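You operate a simulated robot arm through the tools that you are given. There is no shell and no other tool. Be economical: measure what you need, move in short steps, check, and stop when the job is done.

You are at the controls of a simulated robot arm. One attempt, no reset.

TASK
Put one of the brown parts cartons from the green mat by the roller press on the silver cover plate there.

It is judged by the outcome, as a careful person would: the job done as asked, and still so three seconds after it is handed in. It fails if anything else is knocked over, pushed out of place, dropped, spilled or broken. Lids that push on must go on centred and level and be pressed home; caps that screw on are set level and turned clockwise until they are tight.

THE ROBOT
A 6-joint arm with a two-finger parallel gripper, fixed in place. Base frame: the origin is at the foot of the arm, x ahead of it, y to its left, z up; the work surface is at about z = 840. Readings come in mm, rad, newtons and seconds.
With the tool pointing down near the work surface it reaches from about 260 to 680 mm from the base axis. Its first joint turns from -1.152 to 1.152 rad. Payload 2.9 kg.
The tool frame sits at the grasp point between the pads (the TCP): z along the fingers, y along the line on which they close. The tips reach 30 mm beyond it. Largest opening 110 mm; finger width 20, thickness 10; the body of the gripper, 48 by 112 mm, starts 55 mm behind the TCP.
Orientation is told as [roll, pitch, yaw] about the base's x, y, z axes, in that order, counted from this pose: with the fingers straight down and closing along the base's y, the tool's x points along the base's -x, its y along +y and its z along -z.

THE INTERFACE
- The arm moves only by the tool step_arm. Its argument "commands" is text: rows parted by semicolons, each of 5 numbers parted by spaces: the closure, from 0 (fully open) to 1 (shut), then the shift along the tool's x, y, z in mm, then the turn about the tool's z in rad. In form: grip tx ty tz twist; .... A call has 1 to 20 rows; each row is the pose to reach, as a shift and turn from the pose commanded when the call began, along the tool's axes at that moment. Each row takes 0.2 s and may step no farther than 50 mm and 0.15 rad from the row before; otherwise, or with a gripper value out of range, the whole call is refused. A pose out of reach is approached as far as the arm can. The call stops where the force on the tool passes 40 N (or 10 N more than at its start, if that is more) or the arm is blocked; 0.2 s more then pass. The fingers move at their own pace (about 108 mm/s each) and stop on an object; they squeeze with about 31 N. The grip force told is the motor's: it shows also when the fingers shut on nothing. Time passes only in rows, and 0.2 s behind the last, so rows that repeat a pose let the fingers close. It gives the time, the measured TCP pose, the force on the tool (base axes), the opening and the grip force at its end, in the units of the frame above (readings bear some noise).
- Cameras (640 x 400 px; columns grow to the right, rows downward): "scene" is fixed at [78.7, 439.6, 1374.1]; the picture's right is [-0.71, -0.70, 0.00], its down [-0.47, 0.47, -0.75] and it looks along [0.52, -0.53, -0.67] (base axes); focal length 317 px, centre (320, 200). "wrist" rides on the gripper at [-36, 0, -57] in the tool frame; the picture's right is [0.00, -1.00, 0.00], its down [0.97, 0.00, -0.24] and it looks along [0.24, 0.00, 0.97] (tool axes); focal length 218 px, centre (320, 200).
- capture(camera): a new picture of that camera. No time passes.
- probe_pixels(camera, pixels): there is no depth. For up to 12 entries [column, row, z] of the newest picture of that camera ("zoom" is the newest enlarged one), the place [x, y] in the base frame at which the ray of that pixel passes the height z, good to about 2 mm. No time passes.
- zoom(camera, box): a new picture of the part [left, top, right, bottom] of that camera's present view, enlarged. No time passes.
- hand_in(): hands the job in; it is judged then, once.

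Keep the steps short. Do not move on a guess: measure, check each grasp and each placing, and mend mistakes. In all there are 60 turns and 30 pictures (those below and enlarged ones count). Leave the gripper open and the arm clear of the work at the hand-in unless told otherwise, and finish with a single line.

The tools are called after "Request:" as name(argument=value, ...) on one line, values as JSON. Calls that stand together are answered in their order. step_arm: Moves the arm, as the interface text tells. Its arguments: {"type":"object","properties":{"commands":{"type":"string"}},"required":["commands"]} The other tools are called the same way: capture (camera) takes a picture; probe_pixels (camera, pixels) gives the place at which the rays of pixels pass given heights; zoom (camera, box) takes an enlarged picture of a part of a camera's view; hand_in () hands the job in.

At the start:

```text
clock: 0.0
tcp_pos: [336.2, 204.9, 1062.8]
orientation: [-0.001, 0.001, 0.0]
force: [0.5, -0.3, -0.8]
width: 110.0
grip_force: 0.2
```

scene: 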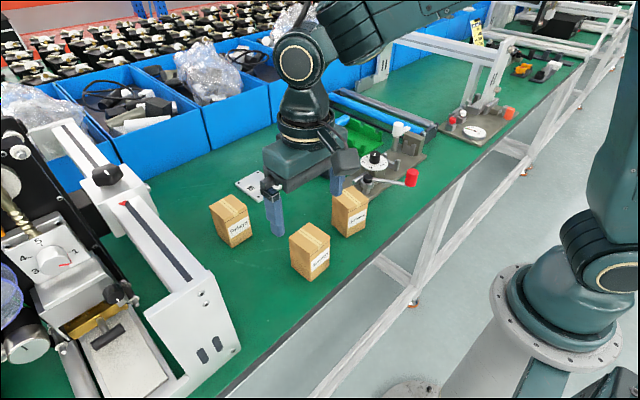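
wrist: 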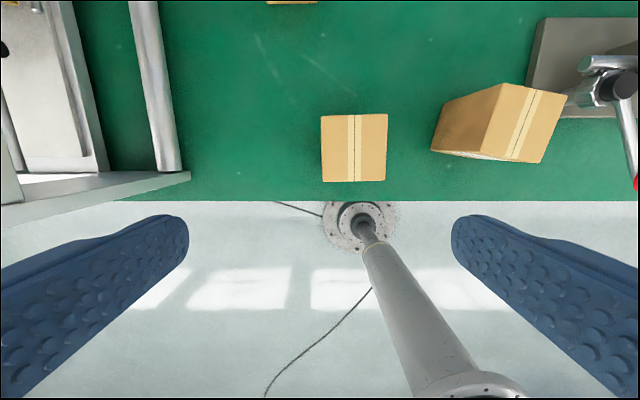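

I see three brown cartons on the green mat and a small silver plate near (250,185). I'll zoom in on both the plate and the press to tell which is the cover plate.

Request:
zoom(camera="scene", box=[180, 140, 440, 300])

Request:
zoom(camera="scene", box=[0, 200, 260, 400])

```text
2.46 times, centred on (310, 220) of scene
```

zoom: 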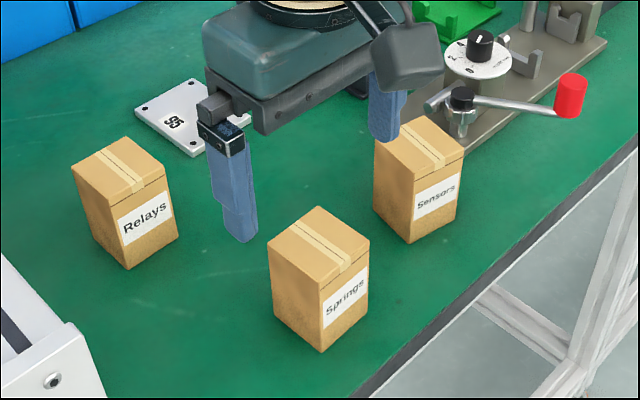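

```text
2.00 times, centred on (130, 300) of scene
```

zoom: 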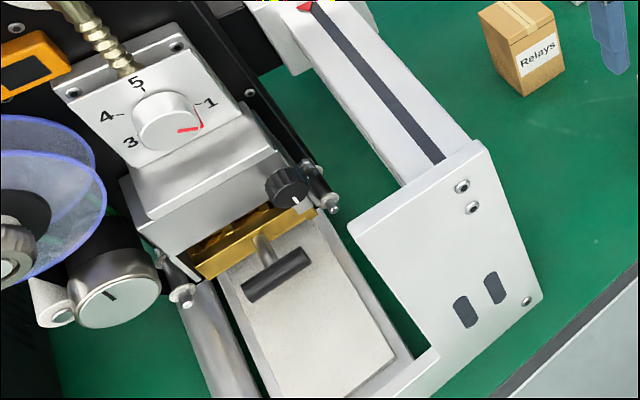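

The plate at (250,185), marked and with four holes, is the cover plate. I'll probe the carton bottoms and tops, and the plate's corners.

Request:
probe_pixels(camera="scene", pixels=[[234.8, 183.4, 842], [259.2, 202.5, 842], [258, 170.4, 842], [231, 247.5, 840], [252, 236, 840], [218, 236, 840], [319, 281.5, 840], [340, 268, 840], [301, 267.5, 840], [347, 237, 840], [364, 226, 840]])

Request:
probe_pixels(camera="wrist", pixels=[[321, 116, 900], [387, 114, 900], [386, 181, 900], [322, 182, 900], [321, 116, 920], [387, 114, 920], [386, 181, 920], [322, 182, 920]])

```text
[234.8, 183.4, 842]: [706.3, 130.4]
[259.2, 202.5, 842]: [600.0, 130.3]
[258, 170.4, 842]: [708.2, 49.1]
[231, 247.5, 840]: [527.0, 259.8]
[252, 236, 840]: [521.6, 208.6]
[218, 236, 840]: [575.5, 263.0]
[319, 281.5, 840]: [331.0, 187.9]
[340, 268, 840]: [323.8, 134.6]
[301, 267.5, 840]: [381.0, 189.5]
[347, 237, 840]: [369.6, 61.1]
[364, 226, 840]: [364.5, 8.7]
```

```text
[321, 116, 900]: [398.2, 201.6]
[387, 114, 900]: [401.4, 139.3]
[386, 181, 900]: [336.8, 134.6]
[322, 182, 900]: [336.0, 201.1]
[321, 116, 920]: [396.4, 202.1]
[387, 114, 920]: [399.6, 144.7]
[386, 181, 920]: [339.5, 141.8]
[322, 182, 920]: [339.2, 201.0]
```

Springs stands at about (354,162) and is squared up. I'll find its height from its top corners in the scene view.

Request:
probe_pixels(camera="scene", pixels=[[320.8, 254.1, 900], [320.8, 254.1, 910], [320.8, 254.1, 920], [340.3, 236.3, 910], [298.9, 237.5, 910], [318.8, 222.8, 910], [340.3, 236.3, 900], [298.9, 237.5, 900], [318.8, 222.8, 900]])

Request:
step_arm(commands="0 -9 -22 0 0; 0 -18 -43 0 0; 0 -18 -43 0 0")

Request:
capture(camera="wrist")

```text
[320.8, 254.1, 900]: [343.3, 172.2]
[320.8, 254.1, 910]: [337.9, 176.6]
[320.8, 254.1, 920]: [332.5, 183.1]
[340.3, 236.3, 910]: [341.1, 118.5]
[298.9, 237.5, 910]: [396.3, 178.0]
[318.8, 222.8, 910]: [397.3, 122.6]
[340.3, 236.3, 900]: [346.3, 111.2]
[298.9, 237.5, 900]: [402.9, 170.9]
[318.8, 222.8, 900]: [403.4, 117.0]
```

```text
clock: 0.8
tcp_pos: [355.3, 161.4, 1065.7]
orientation: [0.0, 0.0, 0.001]
force: [-1.3, -0.4, -0.5]
width: 110.1
grip_force: 0.0
```

```text
25 pictures are left
```

wrist: 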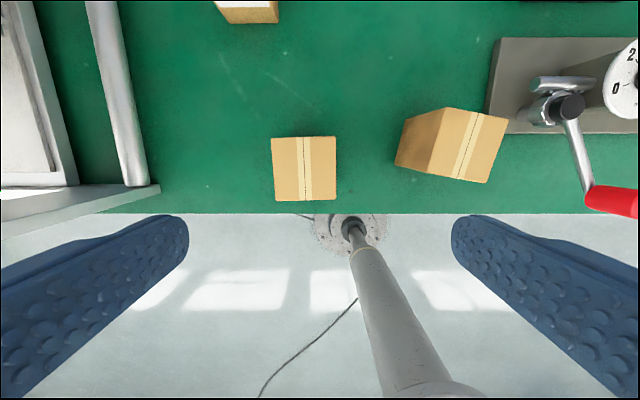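

Request:
probe_pixels(camera="wrist", pixels=[[272, 138, 925], [336, 136, 925], [336, 199, 925], [276, 201, 925], [272, 138, 935], [336, 136, 935], [336, 199, 935], [276, 201, 935]])

Request:
probe_pixels(camera="scene", pixels=[[320.8, 254.1, 925], [340.3, 236.3, 925], [298.9, 237.5, 925], [318.8, 222.8, 925]])

```text
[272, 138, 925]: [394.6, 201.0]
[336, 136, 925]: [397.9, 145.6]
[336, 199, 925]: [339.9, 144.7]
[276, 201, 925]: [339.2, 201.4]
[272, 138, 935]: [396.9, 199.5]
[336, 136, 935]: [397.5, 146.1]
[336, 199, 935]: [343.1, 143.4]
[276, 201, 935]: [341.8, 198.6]
```

```text
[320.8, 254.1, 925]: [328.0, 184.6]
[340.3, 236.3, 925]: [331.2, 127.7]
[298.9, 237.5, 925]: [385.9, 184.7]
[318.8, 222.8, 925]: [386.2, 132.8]
```

The two cameras disagree by about 15 mm. I'll take a fresh scene picture with the arm now and check against the fingertips, whose position is known.

Request:
capture(camera="scene")

Request:
zoom(camera="scene", box=[220, 140, 420, 300])

```text
24 pictures are left
```

scene: 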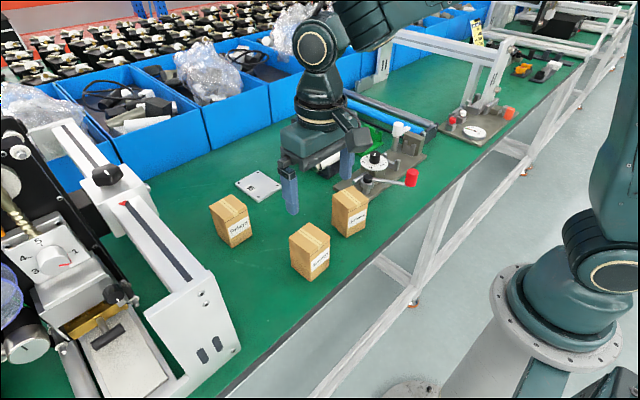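

```text
2.50 times, centred on (320, 220) of scene
```

zoom: 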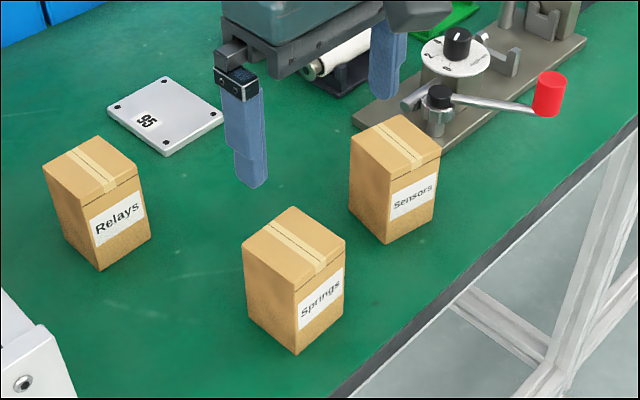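

Request:
probe_pixels(camera="zoom", pixels=[[252, 184, 1036], [384, 96, 1036], [107, 106, 843], [165, 76, 843], [223, 113, 843], [167, 153, 843], [295, 353, 840], [346, 315, 840], [248, 318, 840], [294, 285, 925], [344, 239, 925], [241, 243, 925]])

```text
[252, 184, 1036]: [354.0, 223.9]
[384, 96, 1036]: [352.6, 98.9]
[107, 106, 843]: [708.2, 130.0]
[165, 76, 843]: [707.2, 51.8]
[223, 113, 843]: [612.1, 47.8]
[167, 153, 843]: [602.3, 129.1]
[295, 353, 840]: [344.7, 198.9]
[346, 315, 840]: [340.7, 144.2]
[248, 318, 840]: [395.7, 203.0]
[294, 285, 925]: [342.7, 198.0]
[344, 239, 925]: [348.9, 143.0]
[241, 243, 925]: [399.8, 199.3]
```

Now the two agree: Springs is centred at about (370,173) with its top near 925, and the plate is centred at about (656,90). I'll check finger clearance to the Sensors carton and the plate's thickness.

Request:
probe_pixels(camera="zoom", pixels=[[386, 243, 840], [351, 208, 840], [434, 210, 840], [350, 152, 925], [387, 177, 925], [440, 146, 925], [97, 271, 840], [151, 237, 840], [167, 156, 840]])

Request:
zoom(camera="scene", box=[220, 155, 300, 215])

Request:
step_arm(commands="0 -15 11 30 0; 0 -15 11 70 0; 0 -15 11 90 0; 0 -15 11 90 0")

Request:
capture(camera="wrist")

```text
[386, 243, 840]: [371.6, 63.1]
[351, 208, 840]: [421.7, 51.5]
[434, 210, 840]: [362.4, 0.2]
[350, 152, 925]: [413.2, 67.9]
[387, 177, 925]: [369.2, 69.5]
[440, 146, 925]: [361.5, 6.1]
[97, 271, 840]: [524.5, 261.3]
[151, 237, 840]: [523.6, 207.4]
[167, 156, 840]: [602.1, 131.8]
```

```text
6.67 times, centred on (260, 185) of scene
```

zoom: 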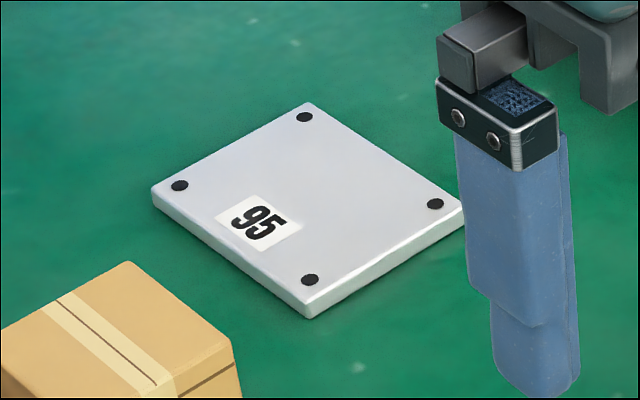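

```text
clock: 1.8
tcp_pos: [367.7, 172.1, 973.8]
orientation: [0.001, 0.001, -0.001]
force: [-0.1, 0.0, 0.6]
width: 110.2
grip_force: 0.0
```

```text
21 pictures are left
```

wrist: 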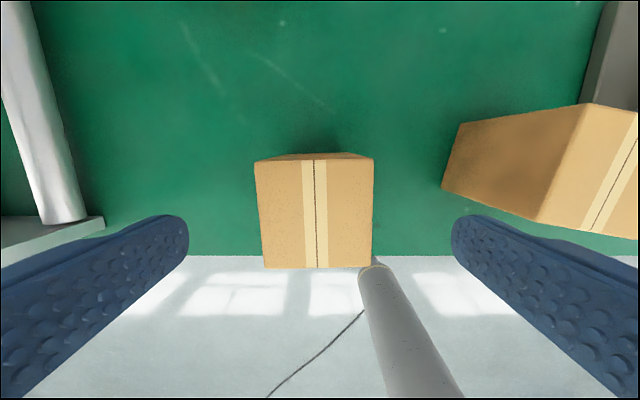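

The fingers straddle the carton and are clear of Sensors. I'll check its top centre from here and the plate's top corners at z=848.

Request:
probe_pixels(camera="wrist", pixels=[[255, 161, 925], [374, 158, 925], [372, 267, 925], [264, 268, 925]])

Request:
probe_pixels(camera="zoom", pixels=[[152, 188, 848], [308, 103, 848], [465, 207, 848], [308, 303, 848], [308, 318, 840]])

```text
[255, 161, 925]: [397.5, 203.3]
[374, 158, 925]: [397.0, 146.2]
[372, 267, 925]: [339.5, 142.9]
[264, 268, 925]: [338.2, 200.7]
```

```text
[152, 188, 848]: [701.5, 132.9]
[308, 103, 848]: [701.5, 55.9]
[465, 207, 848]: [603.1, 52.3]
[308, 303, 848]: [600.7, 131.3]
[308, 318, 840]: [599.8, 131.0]
```

Springs is centred at (368,173), right under the TCP. The plate's top spans x 601–702, y 54–132, so its centre is (652,93) at about z=848. Next I go down 80 mm and close.

Request:
step_arm(commands="0 0 1 30 0; 0 0 1 60 0; 0 0 1 80 0; 0 0 1 80 0; 0.5 0 1 80 0; 1 0 1 80 0; 1 0 1 80 0; 1 0 1 80 0")

```text
clock: 3.6
tcp_pos: [369.3, 174.5, 893.6]
orientation: [0.0, -0.001, 0.002]
force: [0.4, 0.3, 0.2]
width: 56.0
grip_force: 31.4
```

The carton is held at a width of 56 with 31 N. I'll lift it 40 mm gently and look.

Request:
step_arm(commands="1 0 0 -10 0; 1 0 0 -25 0; 1 0 0 -40 0; 1 0 0 -40 0")

Request:
zoom(camera="scene", box=[220, 140, 420, 300])

```text
clock: 4.6
tcp_pos: [367.8, 173.8, 933.5]
orientation: [-0.001, 0.001, 0.001]
force: [0.0, -0.8, -0.9]
width: 56.3
grip_force: 31.5
```

```text
2.50 times, centred on (320, 220) of scene
```

zoom: 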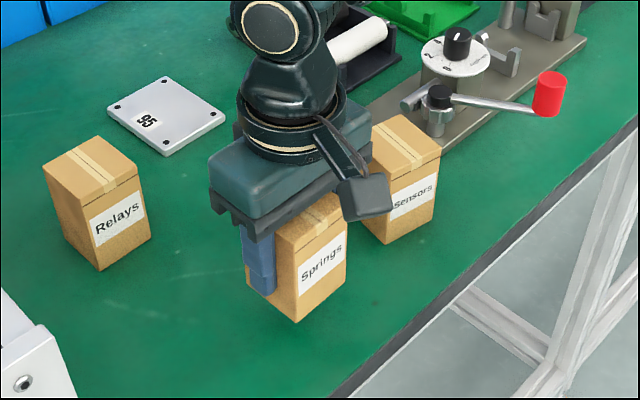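

Springs is lifted clear and hangs straight. I'll raise it further, then carry it toward the plate, stopping above it.

Request:
step_arm(commands="1 0 0 -30 0; 1 0 0 -60 0; 1 0 0 -80 0; 1 -20 -6 -80 0; 1 -50 -14 -80 0; 1 -80 -23 -80 0; 1 -110 -31 -80 0; 1 -140 -40 -80 0; 1 -170 -48 -80 0; 1 -200 -57 -80 0; 1 -230 -66 -80 0; 1 -260 -75 -80 0; 1 -275 -79 -80 0; 1 -284 -81 -80 0; 1 -284 -81 -80 0")

Request:
capture(camera="scene")

Request:
capture(camera="wrist")

```text
clock: 7.8
tcp_pos: [654.3, 92.1, 1014.8]
orientation: [0.002, 0.002, -0.001]
force: [0.4, -1.5, -1.8]
width: 55.8
grip_force: 31.0
```

```text
19 pictures are left
```

scene: 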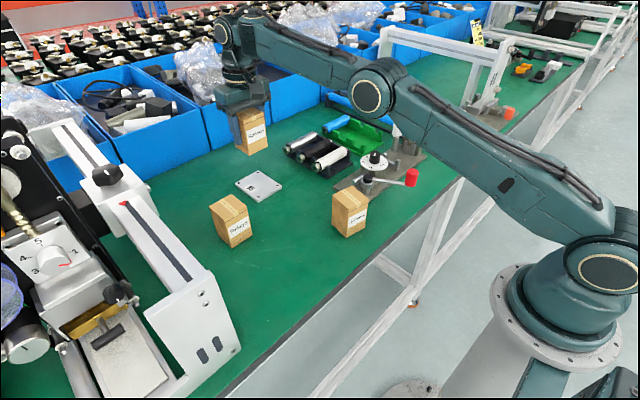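

```text
18 pictures are left
```

wrist: 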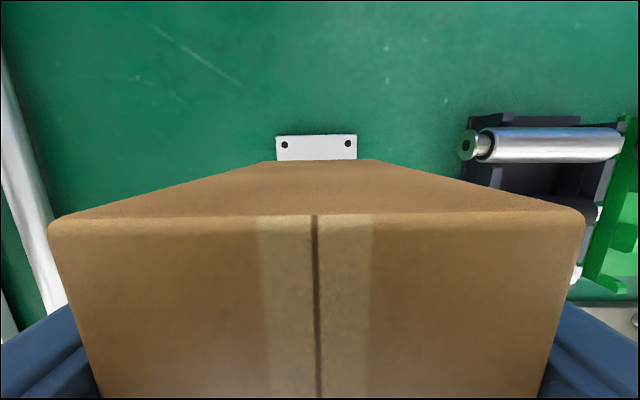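

The plate's far edge is visible just past the carton. I'll measure the plate again in both views, and the roller rack's near side for clearance.

Request:
probe_pixels(camera="wrist", pixels=[[276, 136, 848], [357, 135, 848], [460, 150, 870], [462, 185, 850], [285, 145, 848], [347, 144, 848]])

Request:
zoom(camera="scene", box=[200, 100, 328, 220])

```text
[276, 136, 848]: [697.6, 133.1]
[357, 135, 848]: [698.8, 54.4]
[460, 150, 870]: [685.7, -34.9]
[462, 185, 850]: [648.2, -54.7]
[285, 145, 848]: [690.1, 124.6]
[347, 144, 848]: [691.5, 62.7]
```

```text
3.33 times, centred on (264, 160) of scene
```

zoom: 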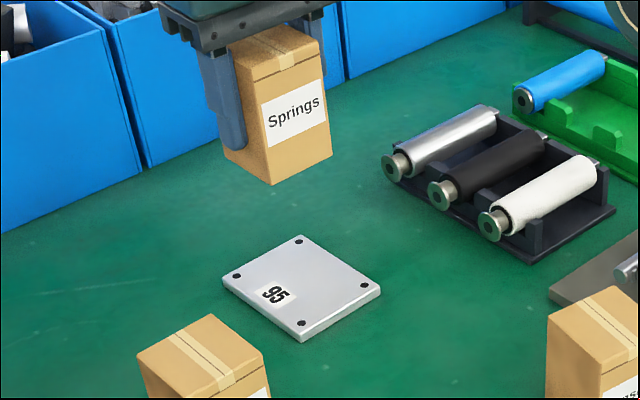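

The plate's centre is about (650,93.5), and the rack is well clear (y < -30). I'll shift 3 mm back and go down to about 8 mm above it.

Request:
step_arm(commands="1 4 1 20 0; 1 4 1 50 0; 1 4 1 80 0; 1 4 1 98 0; 1 4 1 104 0; 1 4 1 104 0")

Request:
zoom(camera="scene", box=[200, 120, 320, 220])

```text
clock: 9.2
tcp_pos: [648.8, 95.3, 910.2]
orientation: [0.0, 0.0, 0.0]
force: [0.3, 0.6, -1.6]
width: 55.7
grip_force: 30.5
```

```text
4.00 times, centred on (260, 170) of scene
```

zoom: 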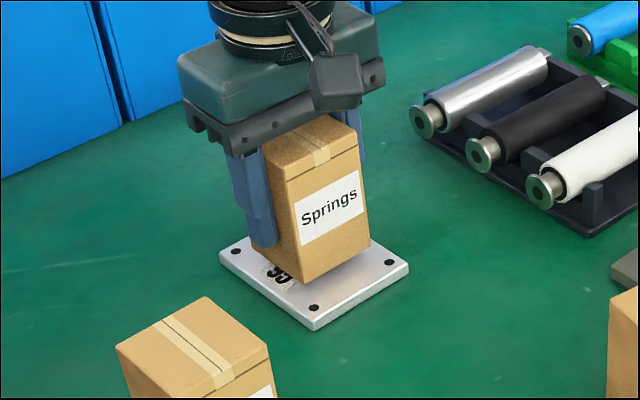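

It hangs just above the plate and is centred. I'll lower it in 2 mm steps until the force rises.

Request:
step_arm(commands="1 0 1 2 0; 1 0 1 4 0; 1 0 1 6 0; 1 0 1 7 0; 1 0 1 7 0")

```text
clock: 10.4
tcp_pos: [649.1, 95.6, 904.4]
orientation: [0.0, 0.0, 0.0]
force: [-0.9, -0.4, -1.9]
width: 55.9
grip_force: 31.0
```

No contact yet. I'll carry on in 1 mm steps.

Request:
step_arm(commands="1 0 -1 1 0; 1 0 -1 2 0; 1 0 -1 2 0")

```text
clock: 11.2
tcp_pos: [650.5, 93.8, 902.3]
orientation: [0.001, -0.001, 0.001]
force: [-1.5, 0.6, 8.7]
width: 55.9
grip_force: 30.7
```

The upward force is now 8.7 N, so the carton is resting on the plate. I'll open the fingers in place.

Request:
step_arm(commands="0.8 0 0 0 0; 0.6 0 0 0 0; 0.3 0 0 0 0; 0.1 0 0 0 0; 0.1 0 0 0 0")

Request:
zoom(camera="scene", box=[200, 120, 320, 220])

```text
clock: 12.4
tcp_pos: [650.6, 92.8, 901.7]
orientation: [0.0, 0.001, 0.001]
force: [0.1, 0.6, -0.2]
width: 99.0
grip_force: 0.0
```

```text
4.00 times, centred on (260, 170) of scene
```

zoom: 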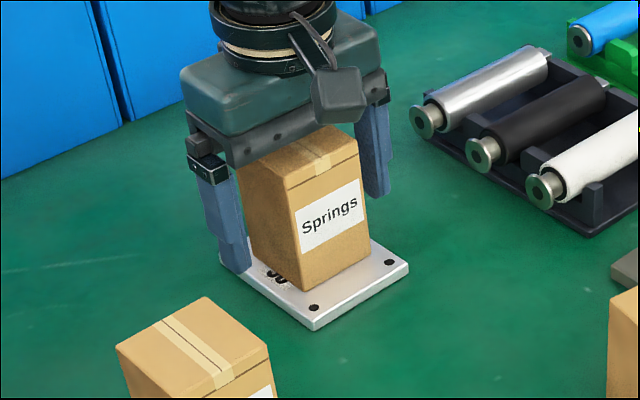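

Springs stands level on the plate and both fingers are clear of it. I'll rise straight up, then back off.

Request:
step_arm(commands="0.1 0 0 -20 0; 0.1 0 0 -50 0; 0.1 0 0 -85 0; 0 0 0 -120 0; 0 30 0 -140 0; 0 70 0 -140 0; 0 110 0 -140 0; 0 150 0 -140 0; 0 150 0 -140 0")

Request:
capture(camera="scene")

Request:
capture(camera="wrist")

```text
clock: 14.4
tcp_pos: [500.5, 92.8, 1042.2]
orientation: [0.0, -0.001, 0.001]
force: [-0.7, -0.3, 0.2]
width: 110.1
grip_force: 0.1
```

```text
14 pictures are left
```

scene: 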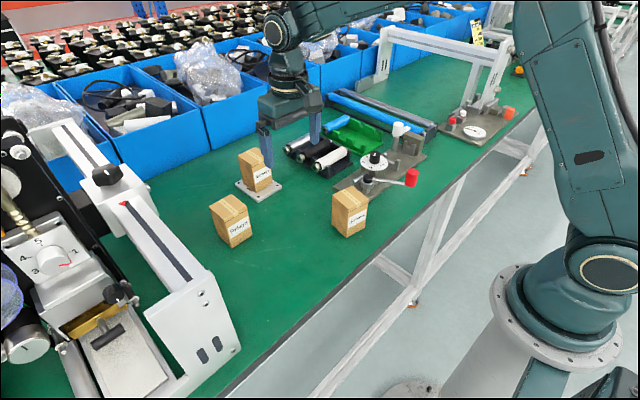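

```text
13 pictures are left
```

wrist: 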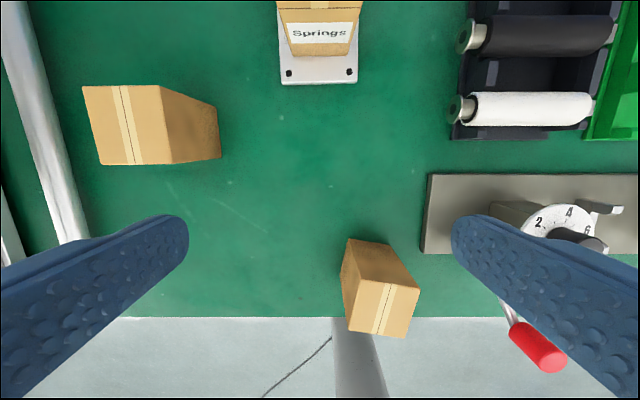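

Springs stands centred on the plate, the other cartons haven't moved, and the gripper is open and clear. I'll hand in.

Request:
hand_in()

```text
The job is handed in.
```

The Springs carton is standing centred and level on the silver cover plate; nothing else was moved, and the gripper is open and clear.
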